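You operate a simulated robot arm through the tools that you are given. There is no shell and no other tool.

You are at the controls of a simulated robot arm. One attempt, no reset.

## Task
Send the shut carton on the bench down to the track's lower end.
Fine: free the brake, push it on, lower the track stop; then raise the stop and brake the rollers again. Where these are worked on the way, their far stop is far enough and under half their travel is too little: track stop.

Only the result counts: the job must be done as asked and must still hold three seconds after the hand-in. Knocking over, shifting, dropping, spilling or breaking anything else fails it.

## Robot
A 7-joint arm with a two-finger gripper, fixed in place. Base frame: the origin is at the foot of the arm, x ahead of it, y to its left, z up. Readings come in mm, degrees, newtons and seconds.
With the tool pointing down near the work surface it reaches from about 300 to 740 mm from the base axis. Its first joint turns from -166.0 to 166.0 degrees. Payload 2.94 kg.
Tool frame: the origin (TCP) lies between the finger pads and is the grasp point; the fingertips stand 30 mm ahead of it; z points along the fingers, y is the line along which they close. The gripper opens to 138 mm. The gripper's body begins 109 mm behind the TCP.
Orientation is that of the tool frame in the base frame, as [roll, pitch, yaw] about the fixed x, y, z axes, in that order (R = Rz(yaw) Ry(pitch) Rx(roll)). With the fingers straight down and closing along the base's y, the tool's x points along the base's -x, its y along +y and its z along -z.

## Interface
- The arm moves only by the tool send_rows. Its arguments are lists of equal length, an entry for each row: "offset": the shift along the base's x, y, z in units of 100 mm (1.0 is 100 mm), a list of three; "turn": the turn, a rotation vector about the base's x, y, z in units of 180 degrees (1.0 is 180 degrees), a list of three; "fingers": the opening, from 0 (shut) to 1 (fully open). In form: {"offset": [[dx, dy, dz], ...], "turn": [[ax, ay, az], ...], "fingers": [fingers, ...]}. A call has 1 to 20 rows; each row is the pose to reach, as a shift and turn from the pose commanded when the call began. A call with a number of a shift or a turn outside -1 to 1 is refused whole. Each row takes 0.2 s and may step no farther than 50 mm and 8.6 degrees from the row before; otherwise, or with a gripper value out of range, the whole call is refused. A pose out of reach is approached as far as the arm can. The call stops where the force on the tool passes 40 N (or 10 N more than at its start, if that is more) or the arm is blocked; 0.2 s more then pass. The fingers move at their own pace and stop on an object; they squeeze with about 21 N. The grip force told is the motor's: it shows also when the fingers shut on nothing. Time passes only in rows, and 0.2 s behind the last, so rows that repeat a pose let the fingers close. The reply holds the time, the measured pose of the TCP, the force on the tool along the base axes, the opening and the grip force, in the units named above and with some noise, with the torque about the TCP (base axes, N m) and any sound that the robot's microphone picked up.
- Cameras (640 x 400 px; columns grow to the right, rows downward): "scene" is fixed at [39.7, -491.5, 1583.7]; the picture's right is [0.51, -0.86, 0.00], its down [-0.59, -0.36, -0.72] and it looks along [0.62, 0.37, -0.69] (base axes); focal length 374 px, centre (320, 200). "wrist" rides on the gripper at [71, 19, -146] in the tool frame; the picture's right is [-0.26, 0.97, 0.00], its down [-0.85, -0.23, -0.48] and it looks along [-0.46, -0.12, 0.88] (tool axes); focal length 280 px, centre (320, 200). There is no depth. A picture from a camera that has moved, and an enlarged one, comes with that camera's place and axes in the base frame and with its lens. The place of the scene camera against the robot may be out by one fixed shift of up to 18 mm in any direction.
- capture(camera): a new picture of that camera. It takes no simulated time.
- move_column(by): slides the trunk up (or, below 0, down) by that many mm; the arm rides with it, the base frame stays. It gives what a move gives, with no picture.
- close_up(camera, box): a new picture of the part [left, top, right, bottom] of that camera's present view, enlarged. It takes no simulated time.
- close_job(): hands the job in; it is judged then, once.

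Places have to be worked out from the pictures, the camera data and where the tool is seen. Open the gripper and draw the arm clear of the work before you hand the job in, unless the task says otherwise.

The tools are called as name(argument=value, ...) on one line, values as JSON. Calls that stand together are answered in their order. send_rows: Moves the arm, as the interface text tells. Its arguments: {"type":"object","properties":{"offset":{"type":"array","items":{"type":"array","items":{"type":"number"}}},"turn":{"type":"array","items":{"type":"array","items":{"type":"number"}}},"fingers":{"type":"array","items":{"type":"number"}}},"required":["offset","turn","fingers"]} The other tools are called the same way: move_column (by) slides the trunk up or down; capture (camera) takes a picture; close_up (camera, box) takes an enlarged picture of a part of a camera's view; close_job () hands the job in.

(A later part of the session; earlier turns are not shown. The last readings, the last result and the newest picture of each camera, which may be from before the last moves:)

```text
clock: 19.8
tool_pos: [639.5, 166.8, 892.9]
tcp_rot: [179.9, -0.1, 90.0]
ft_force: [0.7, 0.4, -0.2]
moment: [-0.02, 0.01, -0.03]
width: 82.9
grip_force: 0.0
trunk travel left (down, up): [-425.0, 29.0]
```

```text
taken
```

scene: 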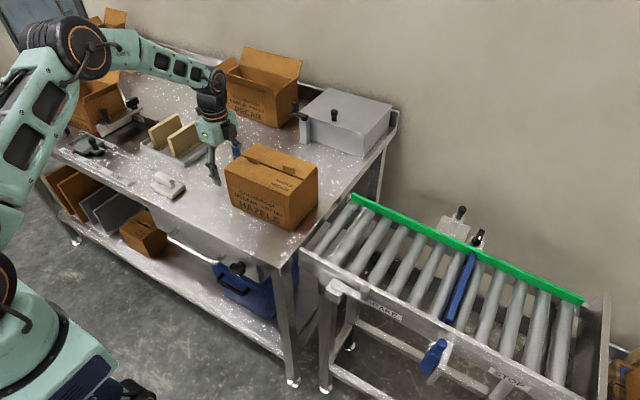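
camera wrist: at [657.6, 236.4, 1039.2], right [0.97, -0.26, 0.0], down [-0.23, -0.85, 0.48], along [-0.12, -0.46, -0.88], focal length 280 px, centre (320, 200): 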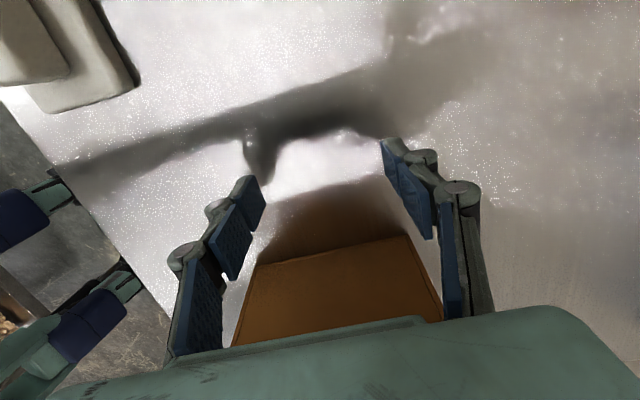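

The fingers hang just above the bench (tips ≈863) behind the carton, roughly centred on its x≈632. I'll push in −y now, slowly, and watch for contact.

send_rows(offset=[[-0.02, -0.2, 0], [-0.03, -0.4, 0], [-0.04, -0.55, 0], [-0.04, -0.7, 0], [-0.04, -0.85, 0], [-0.04, -1.0, 0]], turn=[[0, 0, 0], [0, 0, 0], [0, 0, 0], [0, 0, 0], [0, 0, 0], [0, 0, 0]], fingers=[0.6, 0.6, 0.6, 0.6, 0.6, 0.6])

capture(camera="scene")

capture(camera="wrist")

```text
clock: 21.2
tool_pos: [633.1, 65.8, 893.5]
tcp_rot: [180.0, 0.0, 90.0]
ft_force: [0.1, 0.3, -1.0]
moment: [-0.05, 0.0, 0.04]
width: 82.9
grip_force: 0.0
trunk travel left (down, up): [-425.0, 29.0]
```

```text
taken
```

scene: 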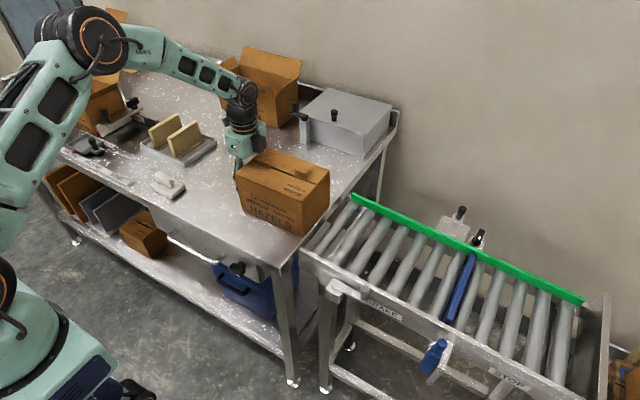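

```text
taken
camera wrist: at [653.2, 136.3, 1039.6], right [0.97, -0.26, 0.0], down [-0.23, -0.85, 0.48], along [-0.12, -0.46, -0.88], focal length 280 px, centre (320, 200)
```

wrist: 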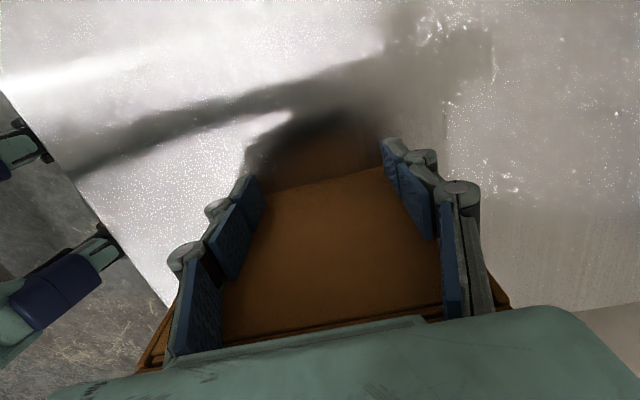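

Contact was made and the carton is sliding straight. Its rear face is now at y≈54, and I'll keep pushing −y.

send_rows(offset=[[0, -0.15, 0], [0, -0.3, 0], [0, -0.45, 0], [0, -0.6, 0], [0, -0.75, 0], [0, -0.9, 0]], turn=[[0, 0, 0], [0, 0, 0], [0, 0, 0], [0, 0, 0], [0, 0, 0], [0, 0, 0]], fingers=[0.6, 0.6, 0.6, 0.6, 0.6, 0.6])

capture(camera="scene")

```text
clock: 22.6
tool_pos: [633.6, -25.9, 892.0]
tcp_rot: [180.0, 0.0, 90.0]
ft_force: [-0.4, -0.1, 0.1]
moment: [0.01, 0.0, 0.02]
width: 83.0
grip_force: 0.1
trunk travel left (down, up): [-425.0, 29.0]
```

```text
taken
```

scene: 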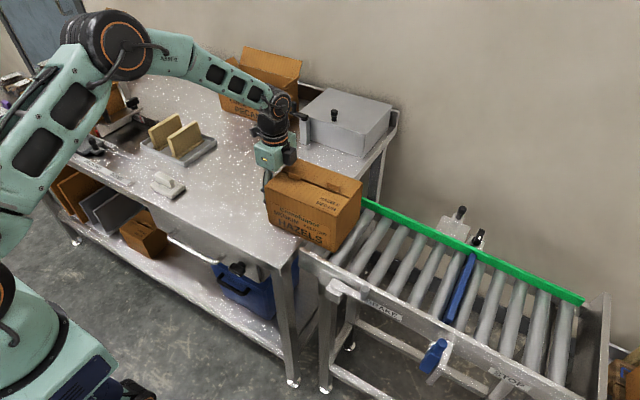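

The carton is moving onto the first rollers and staying upright. I'll continue pushing in −y.

send_rows(offset=[[0, -0.15, 0], [0, -0.3, 0], [0, -0.45, 0], [0, -0.6, 0]], turn=[[0, 0, 0], [0, 0, 0], [0, 0, 0], [0, 0, 0]], fingers=[0.6, 0.6, 0.6, 0.6])

capture(camera="scene")

capture(camera="wrist")

```text
clock: 23.6
tool_pos: [633.4, -86.6, 890.1]
tcp_rot: [-179.9, 0.0, 90.0]
ft_force: [0.0, 0.3, 0.9]
moment: [0.01, 0.01, 0.0]
width: 82.8
grip_force: 0.1
trunk travel left (down, up): [-425.0, 29.0]
```

```text
taken
```

scene: 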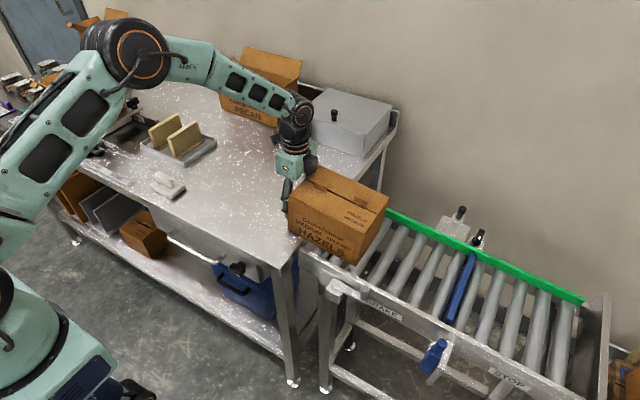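

```text
taken
camera wrist: at [652.7, -15.7, 1037.4], right [0.96, -0.26, 0.0], down [-0.23, -0.85, 0.48], along [-0.13, -0.46, -0.88], focal length 280 px, centre (320, 200)
```

wrist: 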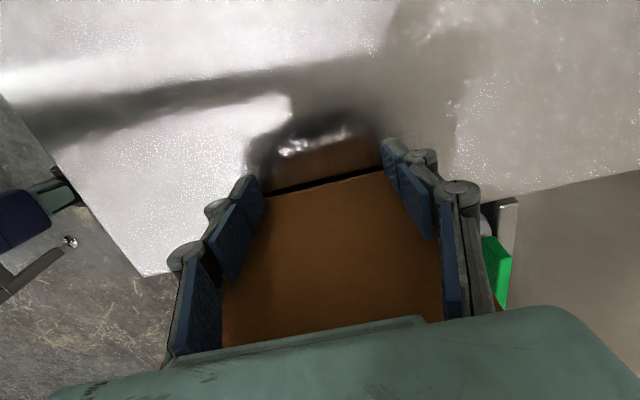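

The carton is inside the channel and tipping slightly onto the slope as expected. I'll push on so its rear leaves the bench.

send_rows(offset=[[0, -0.15, 0], [0, -0.3, 0], [0, -0.45, 0], [0, -0.6, 0]], turn=[[0, 0, 0], [0, 0, 0], [0, 0, 0], [0, 0, 0]], fingers=[0.6, 0.6, 0.6, 0.6])

capture(camera="scene")

capture(camera="wrist")

```text
clock: 24.6
tool_pos: [633.3, -146.1, 890.1]
tcp_rot: [180.0, 0.0, 90.0]
ft_force: [-0.1, 0.3, 0.6]
moment: [-0.03, 0.02, 0.0]
width: 82.7
grip_force: 0.0
trunk travel left (down, up): [-425.0, 29.0]
```

```text
taken
```

scene: 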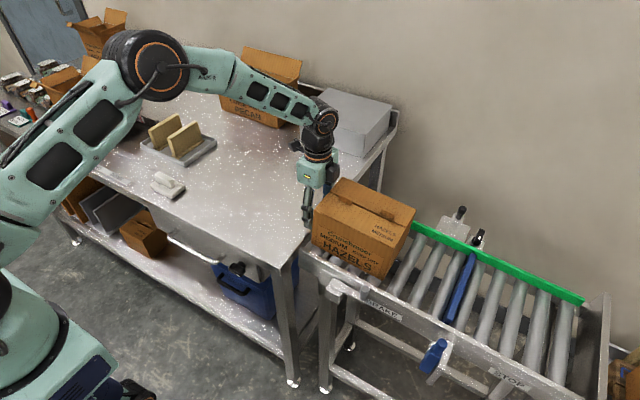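

```text
taken
camera wrist: at [652.9, -75.1, 1037.9], right [0.97, -0.26, 0.0], down [-0.23, -0.85, 0.48], along [-0.12, -0.46, -0.88], focal length 280 px, centre (320, 200)
```

wrist: 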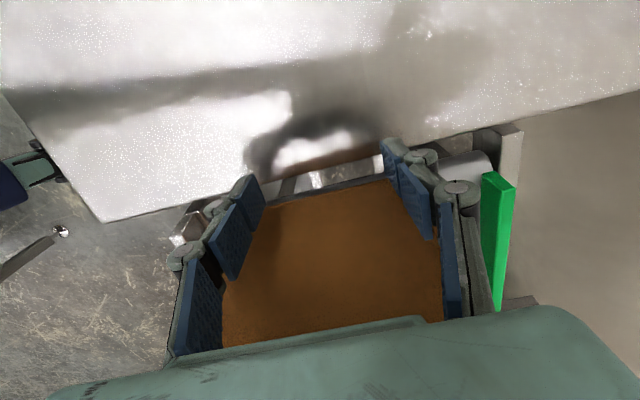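

The carton is now fully on the rollers. I'll hold for a second to see whether it rolls away on its own, which would confirm the brake is free.

send_rows(offset=[[0, 0, 0], [0, 0, 0], [0, 0, 0], [0, 0, 0], [0, 0, 0]], turn=[[0, 0, 0], [0, 0, 0], [0, 0, 0], [0, 0, 0], [0, 0, 0]], fingers=[0.6, 0.6, 0.6, 0.6, 0.6])

capture(camera="scene")

```text
clock: 25.8
tool_pos: [632.4, -144.5, 891.6]
tcp_rot: [-179.9, 0.0, 90.0]
ft_force: [-0.2, 0.5, -0.2]
moment: [0.06, -0.01, -0.01]
width: 82.9
grip_force: 0.1
trunk travel left (down, up): [-425.0, 29.0]
```

```text
taken
```

scene: 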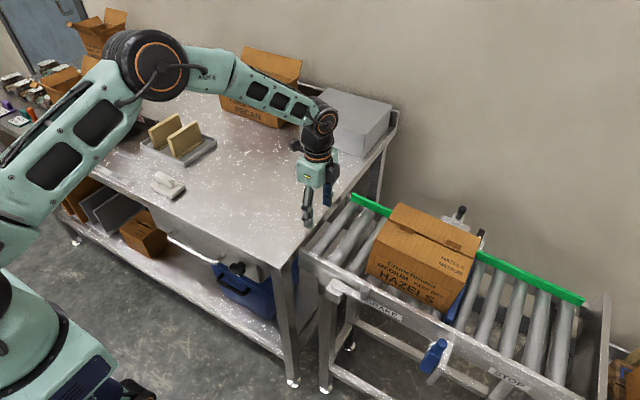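

It rolled down freely and now rests against the blue stop, so the brake is confirmed free. Next I raise the arm and move over to inspect the blue stop handle.

send_rows(offset=[[0, 0, 0.4], [0, 0, 0.8], [-0.2, -0.1, 1.0], [-0.5, -0.2, 1.0], [-0.8, -0.4, 1.0], [-1.0, -0.7, 1.0]], turn=[[0, 0, 0], [0, 0, 0], [0, 0, 0], [0, 0, 0], [0, 0, 0], [0, 0, 0]], fingers=[0.6, 0.6, 0.4, 0.3, 0.3, 0.3])

send_rows(offset=[[-0.2, -0.4, 0.3], [-0.4, -0.7, 0.5], [-0.6, -1.0, 0.6], [-0.77, -1.0, 0.6]], turn=[[0, 0, 0], [0, 0, 0], [0, 0, 0], [0, 0, 0]], fingers=[0.3, 0.3, 0.3, 0.3])

send_rows(offset=[[0, -0.4, 0], [0, -0.8, 0], [0, -1.0, 0]], turn=[[0, 0, 0], [0, 0, 0], [0, 0, 0]], fingers=[0.3, 0.3, 0.3])

capture(camera="wrist")

capture(camera="scene")

```text
clock: 27.2
tool_pos: [534.4, -216.9, 989.8]
tcp_rot: [-180.0, 0.0, 90.2]
ft_force: [0.1, -0.5, 0.3]
moment: [0.03, -0.03, -0.02]
width: 41.3
grip_force: 0.0
trunk travel left (down, up): [-425.0, 29.0]
```

```text
refused: row 1 steps farther than a row can; nothing moved
```

```text
clock: 28.0
tool_pos: [532.0, -316.9, 992.4]
tcp_rot: [-179.9, 0.0, 90.1]
ft_force: [0.7, 0.6, 0.2]
moment: [0.01, 0.01, 0.03]
width: 41.4
grip_force: 0.1
trunk travel left (down, up): [-425.0, 29.0]
```

```text
taken
camera wrist: at [551.8, -245.8, 1139.5], right [0.96, -0.26, 0.0], down [-0.23, -0.85, 0.48], along [-0.12, -0.46, -0.88], focal length 280 px, centre (320, 200)
```

wrist: 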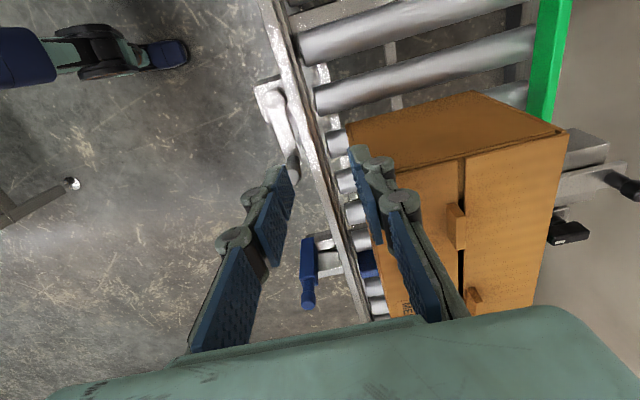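

```text
taken
```

scene: 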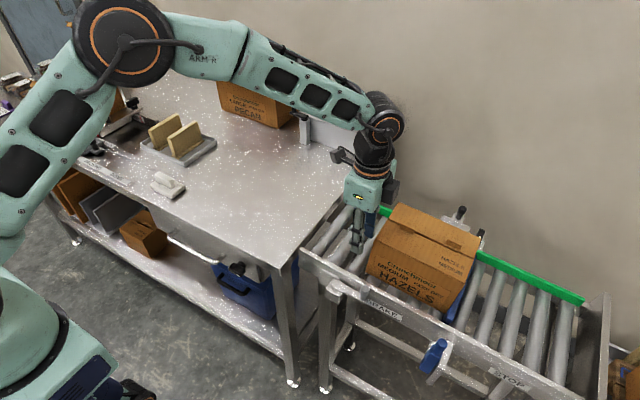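

One call was refused for step size, so I'm lower and closer to the carton than intended, but nothing touched. I'll rise and move away in −x first, then continue toward the handle.

send_rows(offset=[[-0.2, 0, 0.3], [-0.4, 0, 0.6], [-0.6, -0.3, 0.7], [-0.77, -0.6, 0.7], [-0.8, -0.9, 0.7]], turn=[[0, 0, 0], [0, 0, 0], [0, 0, 0], [0, 0, 0], [0, 0, 0]], fingers=[0.3, 0.3, 0.3, 0.3, 0.3])

capture(camera="wrist")

close_up(camera="wrist", box=[220, 80, 460, 240])

```text
clock: 29.2
tool_pos: [454.0, -408.5, 1063.1]
tcp_rot: [179.9, 0.0, 90.0]
ft_force: [-1.4, -0.2, -0.2]
moment: [0.0, 0.01, 0.01]
width: 41.0
grip_force: 0.1
trunk travel left (down, up): [-425.0, 29.0]
```

```text
taken
camera wrist: at [473.9, -338.3, 1209.1], right [0.96, -0.26, 0.0], down [-0.23, -0.85, 0.48], along [-0.12, -0.46, -0.88], focal length 280 px, centre (320, 200)
```

wrist: 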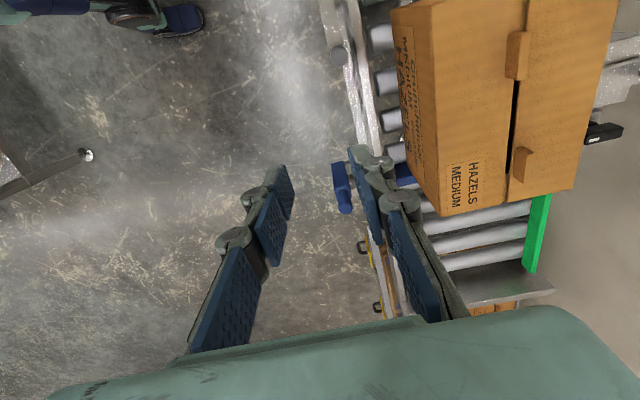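

```text
2.50 times, centred on (340, 160) of wrist
camera zoom: at [473.9, -338.3, 1209.1], right [0.96, -0.26, 0.0], down [-0.23, -0.85, 0.48], along [-0.12, -0.46, -0.88], focal length 701 px, centre (270, 300)
```

zoom: 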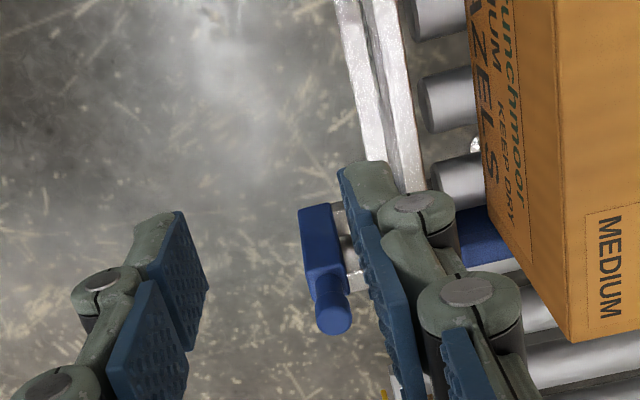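

The handle knob matches (458,−530,875). I'll shift the tool in −x and lower to get an unobstructed view of the mechanism.

send_rows(offset=[[-0.3, 0, -0.3], [-0.6, 0, -0.6], [-0.8, 0.1, -0.9]], turn=[[0, 0, 0], [0, 0, 0], [0, 0, 0]], fingers=[0.1, 0.0, 0.0])

capture(camera="wrist")

close_up(camera="wrist", box=[340, 80, 540, 240])

close_up(camera="scene", box=[380, 250, 500, 390])

```text
clock: 30.0
tool_pos: [372.5, -398.3, 972.1]
tcp_rot: [-179.9, 0.0, 90.0]
ft_force: [-0.1, 0.3, -0.5]
moment: [0.04, -0.01, -0.02]
width: 0.0
grip_force: 21.2
trunk travel left (down, up): [-425.0, 29.0]
```

```text
taken
camera wrist: at [392.0, -327.9, 1118.7], right [0.97, -0.26, 0.0], down [-0.23, -0.85, 0.48], along [-0.12, -0.46, -0.88], focal length 280 px, centre (320, 200)
```

wrist: 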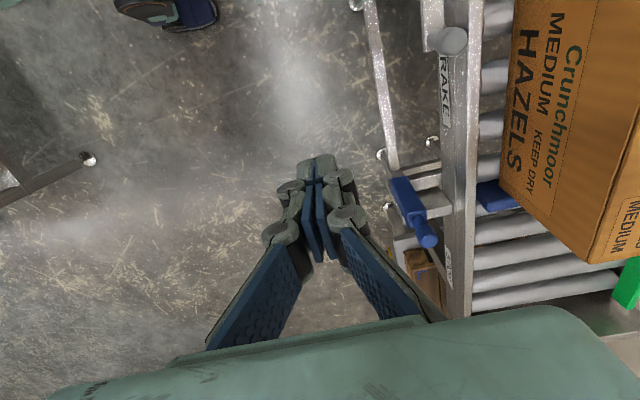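

```text
2.50 times, centred on (440, 160) of wrist
camera zoom: at [392.0, -327.9, 1118.7], right [0.97, -0.26, 0.0], down [-0.23, -0.85, 0.48], along [-0.12, -0.46, -0.88], focal length 701 px, centre (20, 300)
```

zoom: 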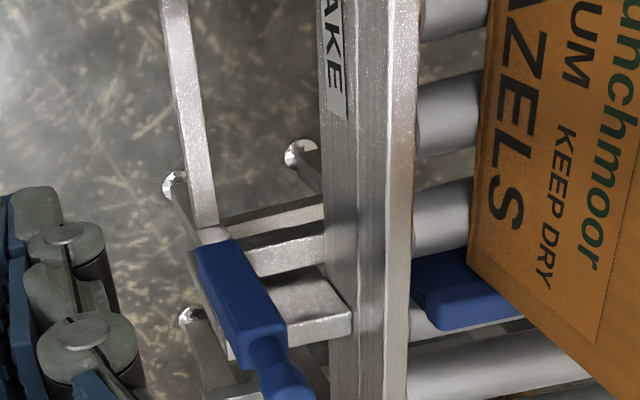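

```text
2.86 times, centred on (440, 320) of scene
camera zoom: at [39.7, -491.5, 1583.7], right [0.51, -0.86, 0.0], down [-0.59, -0.36, -0.72], along [0.62, 0.37, -0.69], focal length 1069 px, centre (-23, -143)
```

zoom: 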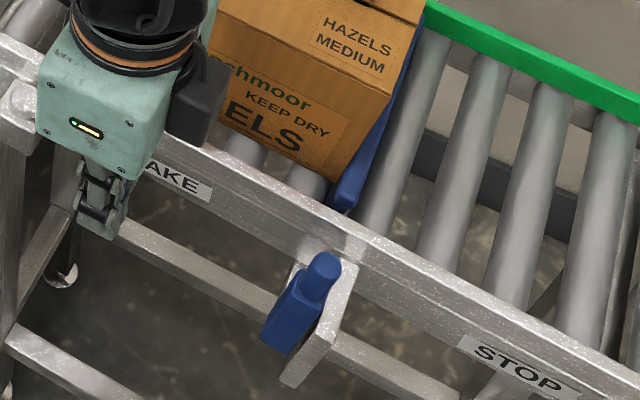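

The handle is an upright blue block in a bracket on the rail. To see whether it slides or tilts, I'll pitch the tool 30° so the camera looks more horizontally along −y.

send_rows(offset=[[0.05, 0, 0], [0.1, 0, 0], [0.15, 0, 0], [0.15, 0, 0]], turn=[[-0.045, 0, 0], [-0.09, 0, 0], [-0.135, 0, 0], [-0.17, 0, 0]], fingers=[0, 0, 0, 0])

capture(camera="wrist")

close_up(camera="wrist", box=[340, 60, 500, 200])

```text
clock: 31.0
tool_pos: [388.7, -395.5, 971.5]
tcp_rot: [179.9, 30.6, 90.0]
ft_force: [-0.2, -0.7, -0.4]
moment: [-0.05, 0.02, 0.01]
width: 0.0
grip_force: 20.5
trunk travel left (down, up): [-425.0, 29.0]
```

```text
taken
camera wrist: at [408.0, -260.6, 1061.9], right [0.96, -0.23, 0.14], down [-0.23, -0.49, 0.84], along [-0.12, -0.84, -0.52], focal length 280 px, centre (320, 200)
```

wrist: 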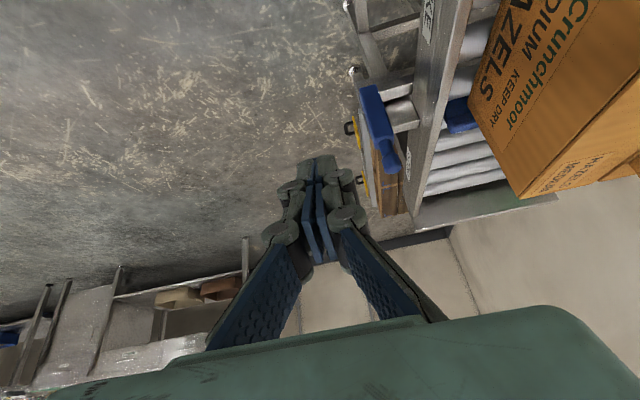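

```text
2.86 times, centred on (420, 130) of wrist
camera zoom: at [408.0, -260.6, 1061.9], right [0.96, -0.23, 0.14], down [-0.23, -0.49, 0.84], along [-0.12, -0.84, -0.52], focal length 801 px, centre (34, 400)
```

zoom: 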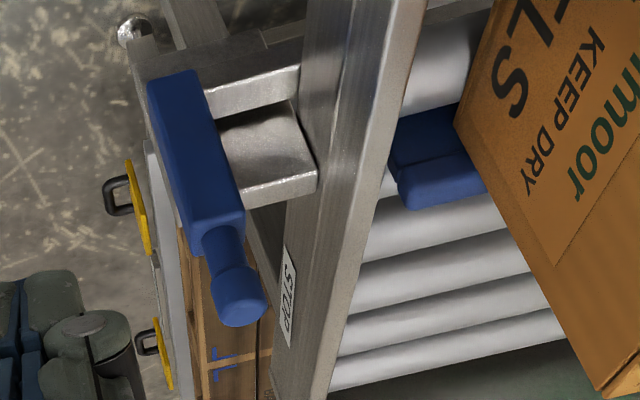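

The handle is an upright block (x 449–468, y≈−512…−540, z 753–846) with a neck and knob up to z≈875. I'll level the tool again and bring it over the knob so I can grip it and feel which way it moves.

send_rows(offset=[[0.15, -0.2, 0], [0.3, -0.4, 0], [0.45, -0.6, 0], [0.6, -0.85, 0]], turn=[[0.045, 0, 0], [0.09, 0, 0], [0.135, 0, 0], [0.17, 0, 0]], fingers=[0.32, 0.32, 0.32, 0.32])

capture(camera="wrist")

close_up(camera="wrist", box=[240, 80, 440, 240])

```text
clock: 32.0
tool_pos: [449.8, -478.9, 970.0]
tcp_rot: [180.0, -0.2, 90.0]
ft_force: [0.6, 0.4, -0.2]
moment: [0.04, 0.02, 0.01]
width: 44.2
grip_force: 0.1
trunk travel left (down, up): [-425.0, 29.0]
```

```text
taken
camera wrist: at [468.8, -409.2, 1117.5], right [0.96, -0.26, 0.0], down [-0.23, -0.85, 0.47], along [-0.12, -0.46, -0.88], focal length 280 px, centre (320, 200)
```

wrist: 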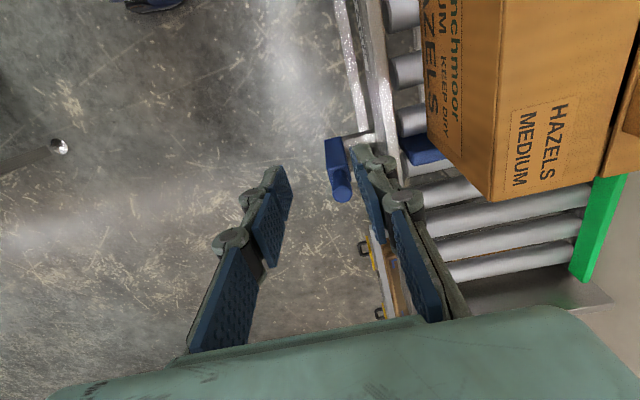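

```text
2.50 times, centred on (340, 160) of wrist
camera zoom: at [468.8, -409.2, 1117.5], right [0.96, -0.26, 0.0], down [-0.23, -0.85, 0.47], along [-0.12, -0.46, -0.88], focal length 701 px, centre (270, 300)
```

zoom: 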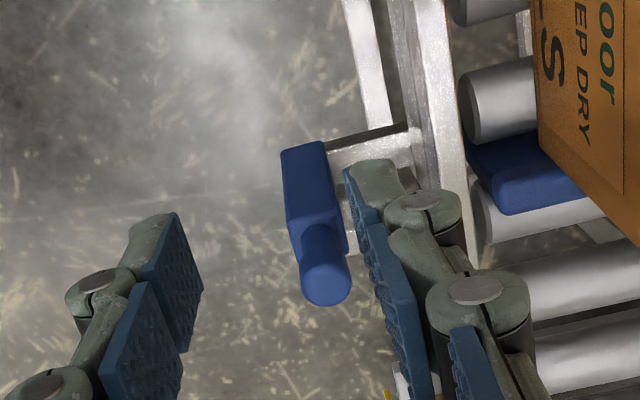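

The knob refines to (459,−533). I'll move directly above it and check.

send_rows(offset=[[0.05, -0.27, -0.1], [0.09, -0.54, -0.2], [0.09, -0.54, -0.4]], turn=[[0, 0, 0], [0, 0, 0], [0, 0, 0]], fingers=[0.32, 0.32, 0.32])

capture(camera="wrist")

close_up(camera="wrist", box=[240, 80, 440, 240])

close_up(camera="scene", box=[370, 260, 510, 390])

```text
clock: 32.8
tool_pos: [457.9, -534.8, 931.2]
tcp_rot: [-180.0, 0.0, 89.9]
ft_force: [-0.6, 0.2, 0.1]
moment: [0.0, -0.03, 0.01]
width: 44.0
grip_force: 0.1
trunk travel left (down, up): [-425.0, 29.0]
```

```text
taken
camera wrist: at [477.5, -465.2, 1078.6], right [0.96, -0.26, 0.0], down [-0.23, -0.85, 0.48], along [-0.12, -0.46, -0.88], focal length 280 px, centre (320, 200)
```

wrist: 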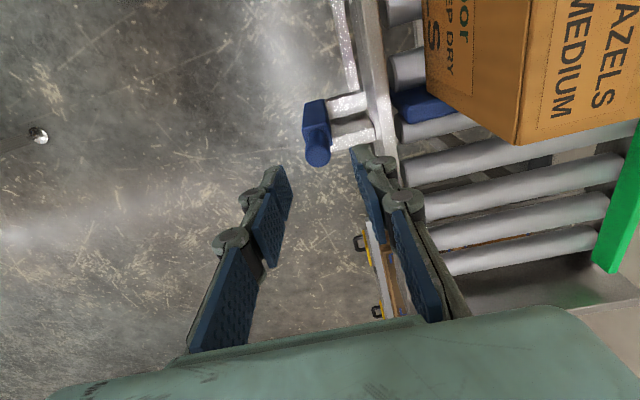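

```text
2.50 times, centred on (340, 160) of wrist
camera zoom: at [477.5, -465.2, 1078.6], right [0.96, -0.26, 0.0], down [-0.23, -0.85, 0.48], along [-0.12, -0.46, -0.88], focal length 701 px, centre (270, 300)
```

zoom: 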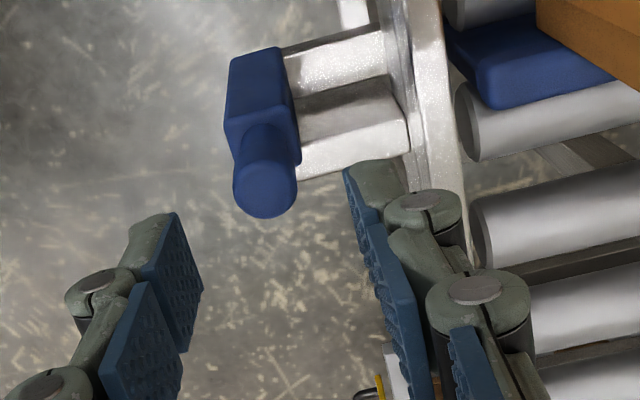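

```text
3.08 times, centred on (440, 325) of scene
camera zoom: at [39.7, -491.5, 1583.7], right [0.51, -0.86, 0.0], down [-0.59, -0.36, -0.72], along [0.62, 0.37, -0.69], focal length 1151 px, centre (-49, -185)
```

zoom: 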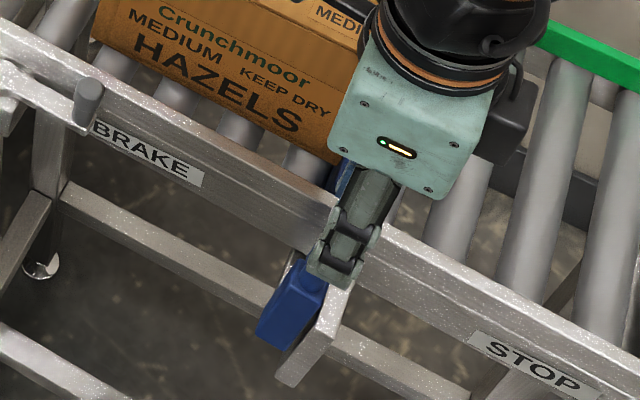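

The knob is directly under the gripper at (458.5,−534). I'll descend so the fingertips end at z≈854, around the knob head and above the block, then close on it.

send_rows(offset=[[0, 0, -0.2], [0, 0, -0.35], [0, 0, -0.47]], turn=[[0, 0, 0], [0, 0, 0], [0, 0, 0]], fingers=[0.32, 0.32, 0.32])

close_up(camera="wrist", box=[220, 60, 440, 240])

close_up(camera="scene", box=[370, 260, 510, 390])

```text
clock: 33.6
tool_pos: [459.6, -534.5, 885.2]
tcp_rot: [-180.0, 0.1, 90.0]
ft_force: [-0.9, 0.1, 1.2]
moment: [0.0, 0.0, 0.03]
width: 44.4
grip_force: 0.0
trunk travel left (down, up): [-425.0, 29.0]
```

```text
2.22 times, centred on (330, 150) of wrist
camera zoom: at [478.6, -464.4, 1032.0], right [0.97, -0.26, 0.0], down [-0.23, -0.85, 0.48], along [-0.13, -0.46, -0.88], focal length 623 px, centre (298, 311)
```

zoom: 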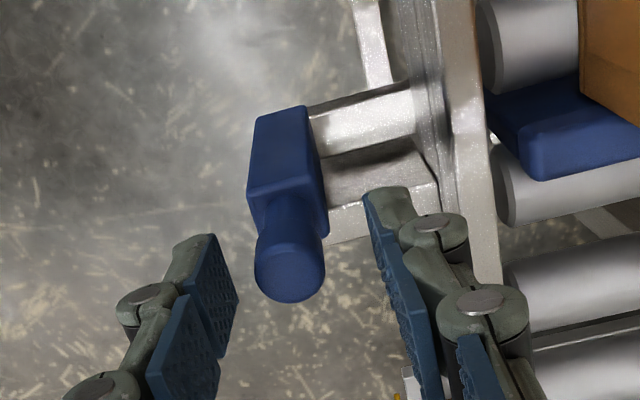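

```text
3.08 times, centred on (440, 325) of scene
camera zoom: at [39.7, -491.5, 1583.7], right [0.51, -0.86, 0.0], down [-0.59, -0.36, -0.72], along [0.62, 0.37, -0.69], focal length 1151 px, centre (-49, -185)
```

zoom: 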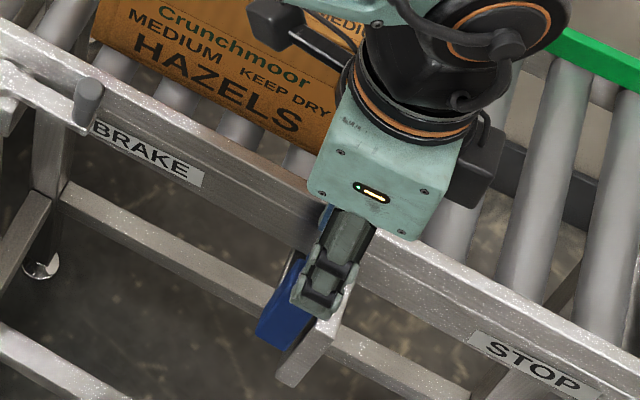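

The knob sits between the pads. I'll close on it.

send_rows(offset=[[0, 0, 0], [0, 0, 0], [0, 0, 0]], turn=[[0, 0, 0], [0, 0, 0], [0, 0, 0]], fingers=[0, 0, 0])

```text
clock: 34.4
tool_pos: [456.6, -535.3, 885.7]
tcp_rot: [-179.9, -0.1, 89.9]
ft_force: [-8.8, 1.6, -2.3]
moment: [0.0, 0.27, 0.04]
width: 18.8
grip_force: 44.0
trunk travel left (down, up): [-425.0, 29.0]
```

Gripped at 18.8 mm. Now I'll test a small downward move of 10 mm and watch the force.

send_rows(offset=[[-0.02, 0, -0.05], [-0.02, 0, -0.1]], turn=[[0, 0, 0], [0, 0, 0]], fingers=[0, 0])

close_up(camera="wrist", box=[220, 60, 440, 240])

```text
clock: 35.0
tool_pos: [456.9, -534.4, 876.6]
tcp_rot: [179.8, 0.1, 90.2]
ft_force: [0.4, 0.7, 0.0]
moment: [0.03, -0.04, -0.05]
width: 19.2
grip_force: 44.3
trunk travel left (down, up): [-425.0, 29.0]
```

```text
2.22 times, centred on (330, 150) of wrist
camera zoom: at [475.8, -463.4, 1023.3], right [0.97, -0.26, 0.0], down [-0.23, -0.85, 0.48], along [-0.12, -0.46, -0.88], focal length 623 px, centre (298, 311)
```

zoom: 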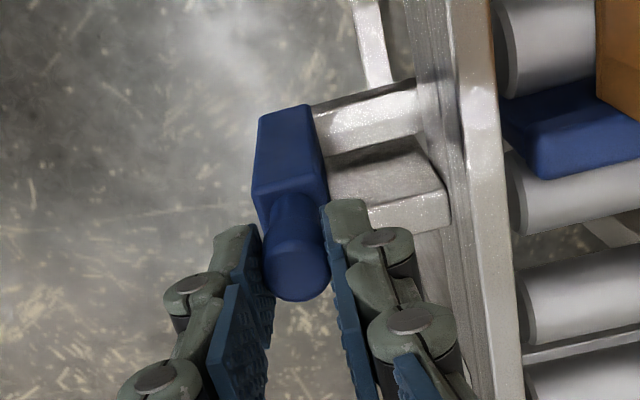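

The handle followed the 10 mm downward with no resistance, so it slides vertically. The +x finger would foul the bracket plates lower down, so I'll release, rise, and turn the tool to close along y instead.

send_rows(offset=[[0, 0, 0], [0, 0, 0], [0, 0, 0.3], [0, 0, 0.6], [0, 0, 0.6], [0, 0, 0.6]], turn=[[0, 0, 0], [0, 0, 0], [0, 0, 0.03], [0, 0, 0.075], [0, 0, 0.12], [0, 0, 0.165]], fingers=[0.32, 0.32, 0.32, 0.32, 0.32, 0.32])

send_rows(offset=[[0, 0, 0], [0, 0, 0], [0, 0, 0], [0, 0, 0], [0, 0, 0], [0, 0, 0], [0, 0, 0], [0, 0, 0]], turn=[[0, 0, 0.045], [0, 0, 0.09], [0, 0, 0.135], [0, 0, 0.18], [0, 0, 0.225], [0, 0, 0.27], [0, 0, 0.315], [0, 0, 0.335]], fingers=[0.32, 0.32, 0.32, 0.32, 0.32, 0.32, 0.32, 0.32])

capture(camera="wrist")

close_up(camera="wrist", box=[220, 60, 440, 240])

close_up(camera="scene", box=[370, 260, 510, 390])

```text
clock: 36.4
tool_pos: [455.4, -533.8, 934.6]
tcp_rot: [-180.0, 0.0, 119.8]
ft_force: [0.5, 0.3, -0.1]
moment: [-0.06, -0.01, 0.01]
width: 44.4
grip_force: 0.0
trunk travel left (down, up): [-425.0, 29.0]
```

```text
clock: 38.2
tool_pos: [456.2, -532.6, 934.5]
tcp_rot: [180.0, 0.0, -179.9]
ft_force: [0.6, -0.4, -0.3]
moment: [-0.01, 0.01, -0.01]
width: 43.9
grip_force: 0.1
trunk travel left (down, up): [-425.0, 29.0]
```

```text
taken
camera wrist: at [385.6, -514.8, 1081.4], right [0.26, 0.97, 0.0], down [0.85, -0.23, 0.48], along [0.46, -0.12, -0.88], focal length 280 px, centre (320, 200)
```

wrist: 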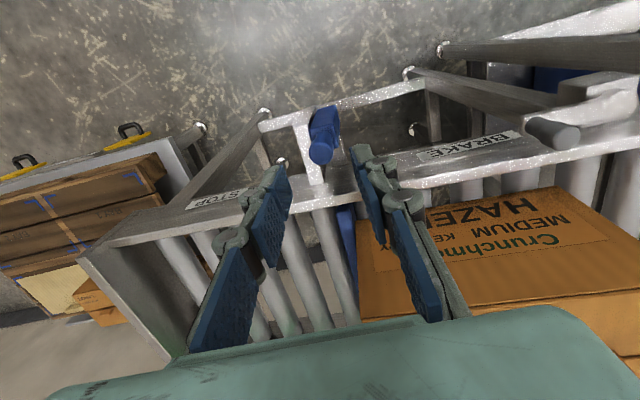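

```text
2.22 times, centred on (330, 150) of wrist
camera zoom: at [385.6, -514.8, 1081.4], right [0.26, 0.97, 0.0], down [0.85, -0.23, 0.48], along [0.46, -0.12, -0.88], focal length 623 px, centre (298, 311)
```

zoom: 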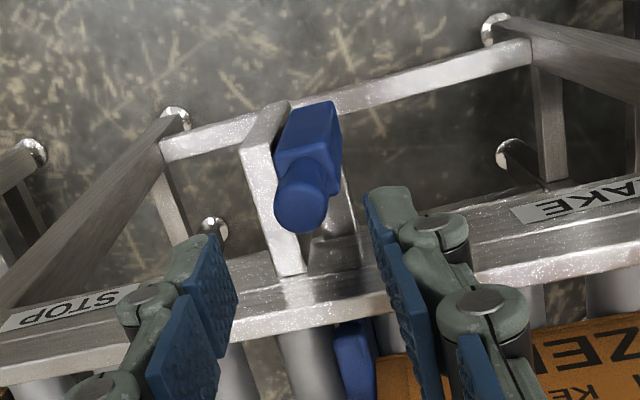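

```text
3.08 times, centred on (440, 325) of scene
camera zoom: at [39.7, -491.5, 1583.7], right [0.51, -0.86, 0.0], down [-0.59, -0.36, -0.72], along [0.62, 0.37, -0.69], focal length 1151 px, centre (-49, -185)
```

zoom: 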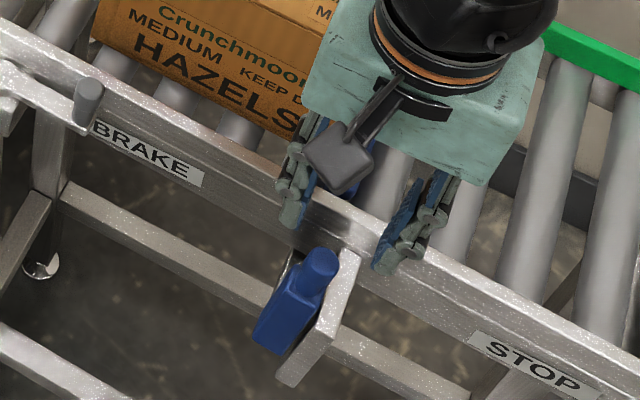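

The handle stayed where I left it (knob top now ≈861, block between two cheeks), so it is a friction slider. I'll close the fingers and press the knob straight down, keeping within the slot between the cheeks.

send_rows(offset=[[0.01, 0.02, 0], [0.02, 0.03, -0.15], [0.02, 0.03, -0.33]], turn=[[0, 0, 0], [0, 0, 0], [0, 0, 0]], fingers=[0, 0, 0])

close_up(camera="wrist", box=[220, 60, 440, 240])

close_up(camera="scene", box=[370, 260, 510, 390])

```text
clock: 39.0
tool_pos: [458.0, -531.5, 901.3]
tcp_rot: [-179.9, 0.1, -180.0]
ft_force: [0.0, 0.2, 0.2]
moment: [-0.01, 0.02, -0.03]
width: 0.0
grip_force: 20.7
trunk travel left (down, up): [-425.0, 29.0]
```

```text
2.22 times, centred on (330, 150) of wrist
camera zoom: at [388.3, -512.3, 1047.5], right [0.26, 0.97, 0.0], down [0.85, -0.23, 0.48], along [0.46, -0.12, -0.88], focal length 623 px, centre (298, 311)
```

zoom: 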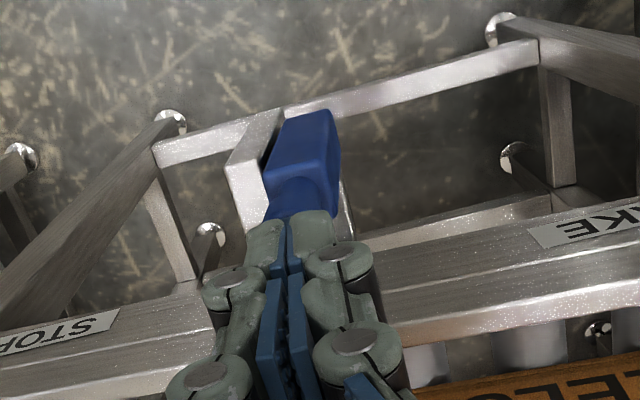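

```text
3.08 times, centred on (440, 325) of scene
camera zoom: at [39.7, -491.5, 1583.7], right [0.51, -0.86, 0.0], down [-0.59, -0.36, -0.72], along [0.62, 0.37, -0.69], focal length 1151 px, centre (-49, -185)
```

zoom: 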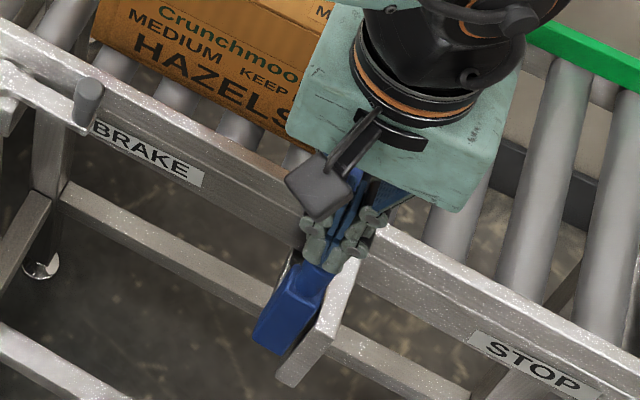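

The tips are ~10 mm above the knob. I'll press down in small steps.

send_rows(offset=[[0, 0, -0.08], [0, 0, -0.13], [0, 0, -0.18], [0, 0.01, -0.23], [0, 0.01, -0.28]], turn=[[0, 0, 0], [0, 0, 0], [0, 0, 0], [0, 0, 0], [0, 0, 0]], fingers=[0, 0, 0, 0, 0])

capture(camera="scene")

close_up(camera="scene", box=[370, 260, 510, 390])

```text
clock: 40.2
tool_pos: [457.5, -529.0, 873.7]
tcp_rot: [-179.9, 0.0, 180.0]
ft_force: [0.4, 0.6, -0.2]
moment: [0.01, 0.01, 0.01]
width: 0.1
grip_force: 20.7
trunk travel left (down, up): [-425.0, 29.0]
```

```text
taken
```

scene: 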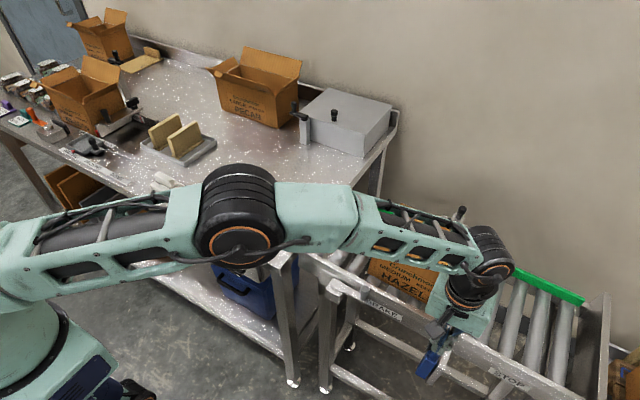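

```text
3.08 times, centred on (440, 325) of scene
camera zoom: at [39.7, -491.5, 1583.7], right [0.51, -0.86, 0.0], down [-0.59, -0.36, -0.72], along [0.62, 0.37, -0.69], focal length 1151 px, centre (-49, -185)
```

zoom: 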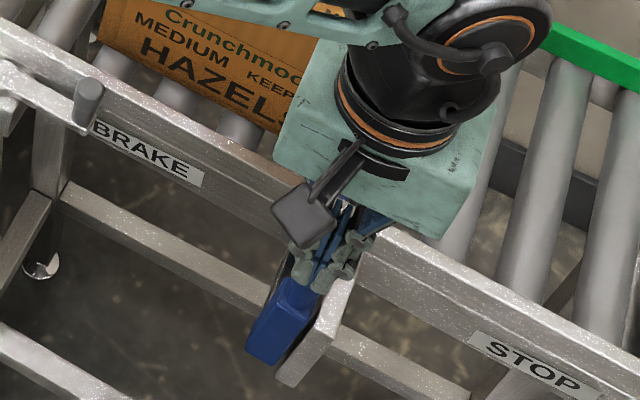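

The handle has gone down about 31 mm so far without resistance and the carton still waits. I'll keep pressing.

send_rows(offset=[[0, 0.01, -0.05], [0, 0.01, -0.1], [0, 0.01, -0.15], [0, 0.02, -0.2]], turn=[[0, 0, 0], [0, 0, 0], [0, 0, 0], [0, 0, 0]], fingers=[0, 0, 0, 0])

capture(camera="scene")

close_up(camera="scene", box=[370, 260, 510, 390])

close_up(camera="wrist", box=[220, 60, 440, 240])

```text
clock: 41.2
tool_pos: [457.6, -528.2, 862.6]
tcp_rot: [-179.5, 0.4, 180.0]
ft_force: [-5.4, 5.2, 32.7]
moment: [0.13, 0.19, 0.03]
width: 6.3
grip_force: 28.9
trunk travel left (down, up): [-425.0, 29.0]
```

```text
taken
```

scene: 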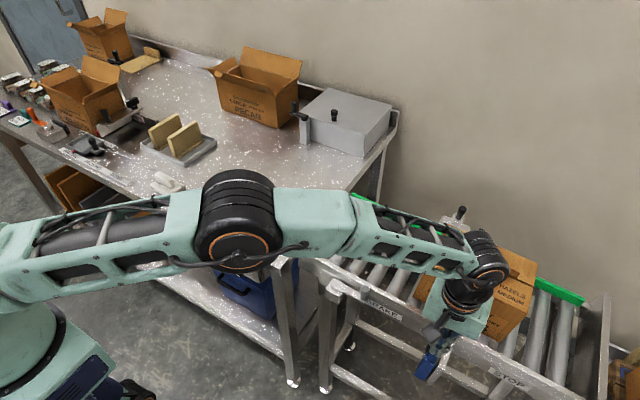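

```text
3.08 times, centred on (440, 325) of scene
camera zoom: at [39.7, -491.5, 1583.7], right [0.51, -0.86, 0.0], down [-0.59, -0.36, -0.72], along [0.62, 0.37, -0.69], focal length 1151 px, centre (-49, -185)
```

zoom: 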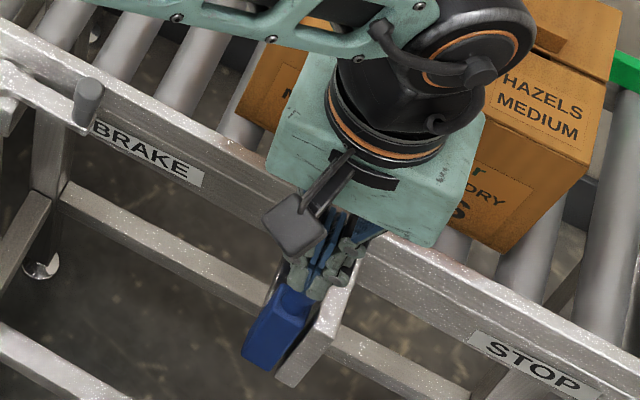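

```text
2.22 times, centred on (330, 150) of wrist
camera zoom: at [386.2, -509.1, 1008.1], right [0.26, 0.96, -0.01], down [0.85, -0.23, 0.48], along [0.46, -0.13, -0.88], focal length 623 px, centre (298, 311)
```

zoom: 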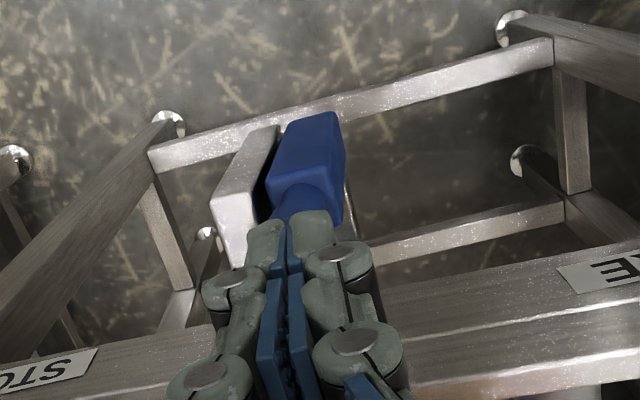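

The stop bottomed out (33 N) and the carton is rolling past it. I'll ease off slightly and wait for it to reach the lower end.

send_rows(offset=[[0, 0, 0.06], [0, 0, 0.06], [0, 0, 0.06], [0, 0, 0.06], [0, 0, 0.06], [0, 0, 0.06], [0, 0, 0.06], [0, 0, 0.06], [0, 0, 0.06], [0, 0, 0.06]], turn=[[0, 0, 0], [0, 0, 0], [0, 0, 0], [0, 0, 0], [0, 0, 0], [0, 0, 0], [0, 0, 0], [0, 0, 0], [0, 0, 0], [0, 0, 0]], fingers=[0, 0, 0, 0, 0, 0, 0, 0, 0, 0])

capture(camera="scene")

close_up(camera="scene", box=[400, 200, 640, 400])

```text
clock: 43.4
tool_pos: [457.2, -528.1, 862.0]
tcp_rot: [-179.9, 0.1, 180.0]
ft_force: [-2.1, -5.4, 16.1]
moment: [-0.13, 0.09, -0.03]
width: 5.8
grip_force: 28.4
trunk travel left (down, up): [-425.0, 29.0]
```

```text
taken
```

scene: 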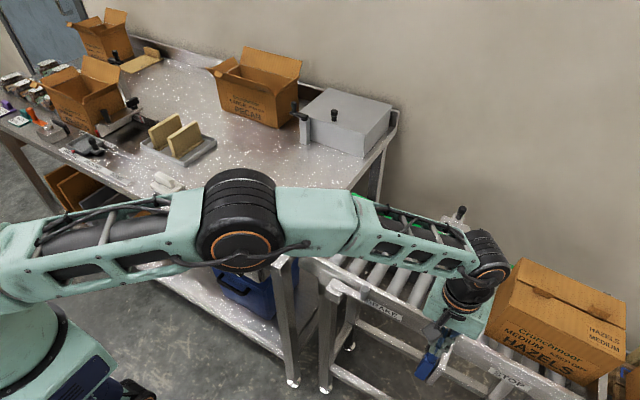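

```text
2.00 times, centred on (520, 300) of scene
camera zoom: at [39.7, -491.5, 1583.7], right [0.51, -0.86, 0.0], down [-0.59, -0.36, -0.72], along [0.62, 0.37, -0.69], focal length 748 px, centre (-80, 0)
```

zoom: 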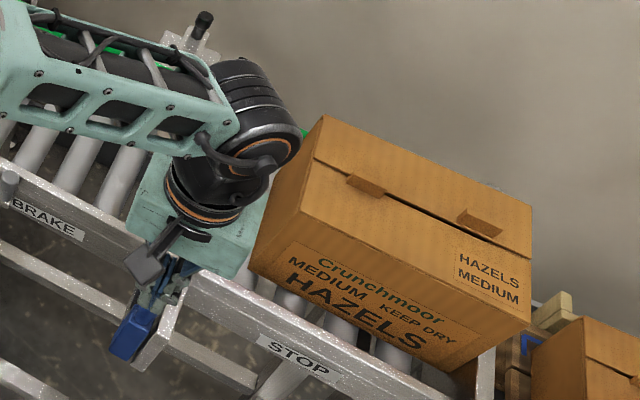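

The carton has reached the end plate. I'll rise off the knob and look at how it sits relative to the cheeks before gripping to raise it.

send_rows(offset=[[0, 0, 0.2], [0, 0, 0.4], [0, 0, 0.7], [0, 0, 0.7]], turn=[[0, 0, 0], [0, 0, 0], [0, 0, 0], [0, 0, 0]], fingers=[0, 0, 0.32, 0.32])

capture(camera="wrist")

close_up(camera="wrist", box=[240, 70, 400, 190])

close_up(camera="scene", box=[390, 310, 490, 390])

```text
clock: 44.4
tool_pos: [457.9, -528.6, 930.9]
tcp_rot: [180.0, 0.1, -180.0]
ft_force: [-0.3, -0.7, 0.1]
moment: [0.0, -0.02, -0.03]
width: 44.2
grip_force: 0.0
trunk travel left (down, up): [-425.0, 29.0]
```

```text
taken
camera wrist: at [387.7, -510.3, 1077.9], right [0.26, 0.97, 0.0], down [0.85, -0.23, 0.48], along [0.46, -0.12, -0.88], focal length 280 px, centre (320, 200)
```

wrist: 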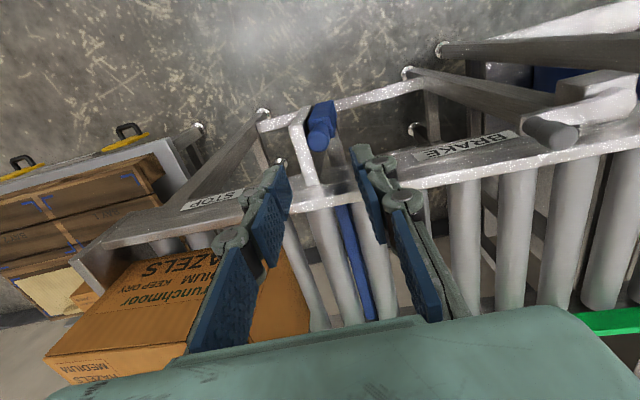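

```text
3.33 times, centred on (320, 130) of wrist
camera zoom: at [387.7, -510.3, 1077.9], right [0.26, 0.97, 0.0], down [0.85, -0.23, 0.48], along [0.46, -0.12, -0.88], focal length 935 px, centre (320, 433)
```

zoom: 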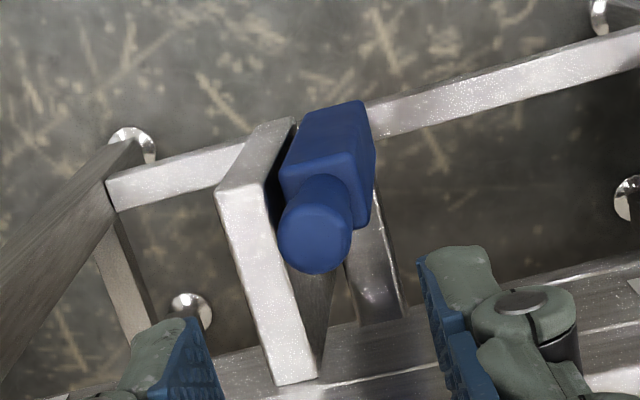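

```text
5.00 times, centred on (440, 350) of scene
camera zoom: at [39.7, -491.5, 1583.7], right [0.51, -0.86, 0.0], down [-0.59, -0.36, -0.72], along [0.62, 0.37, -0.69], focal length 1871 px, centre (-280, -550)
```

zoom: 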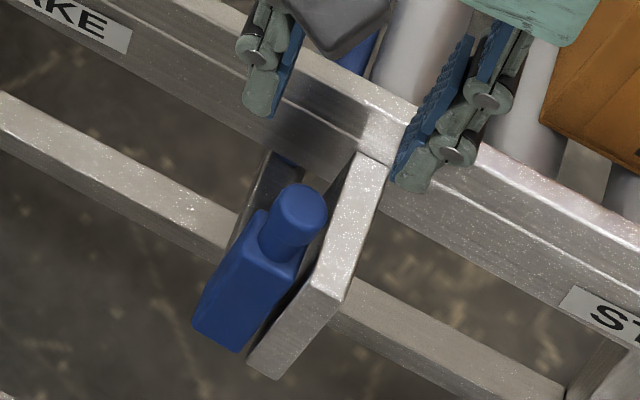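

The handle stayed down, with the knob top at ≈837 and the cheek tops at ≈803. There is room to grip the knob head along y with tips at ≈814, so I'll descend with open fingers.

send_rows(offset=[[0, -0.015, -0.4], [0, -0.015, -0.7], [0, -0.015, -0.87]], turn=[[0, 0, 0], [0, 0, 0], [0, 0, 0]], fingers=[0.32, 0.32, 0.32])

close_up(camera="wrist", box=[220, 60, 440, 240])

```text
clock: 45.2
tool_pos: [457.3, -528.8, 842.1]
tcp_rot: [180.0, 0.0, 180.0]
ft_force: [0.4, -1.0, 0.5]
moment: [0.05, -0.02, 0.0]
width: 44.1
grip_force: 0.0
trunk travel left (down, up): [-425.0, 29.0]
```

```text
2.22 times, centred on (330, 150) of wrist
camera zoom: at [386.6, -510.5, 988.3], right [0.26, 0.97, 0.0], down [0.85, -0.23, 0.48], along [0.46, -0.12, -0.88], focal length 623 px, centre (298, 311)
```

zoom: 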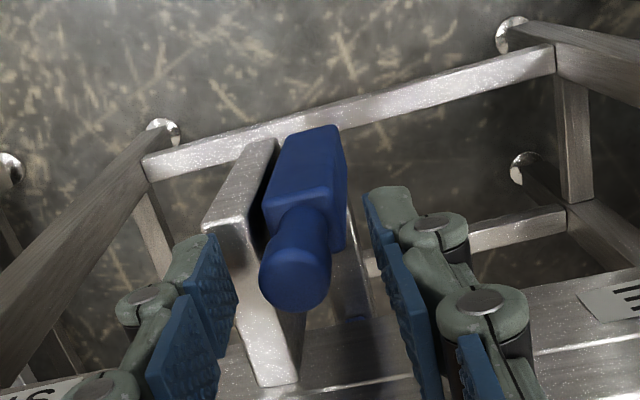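

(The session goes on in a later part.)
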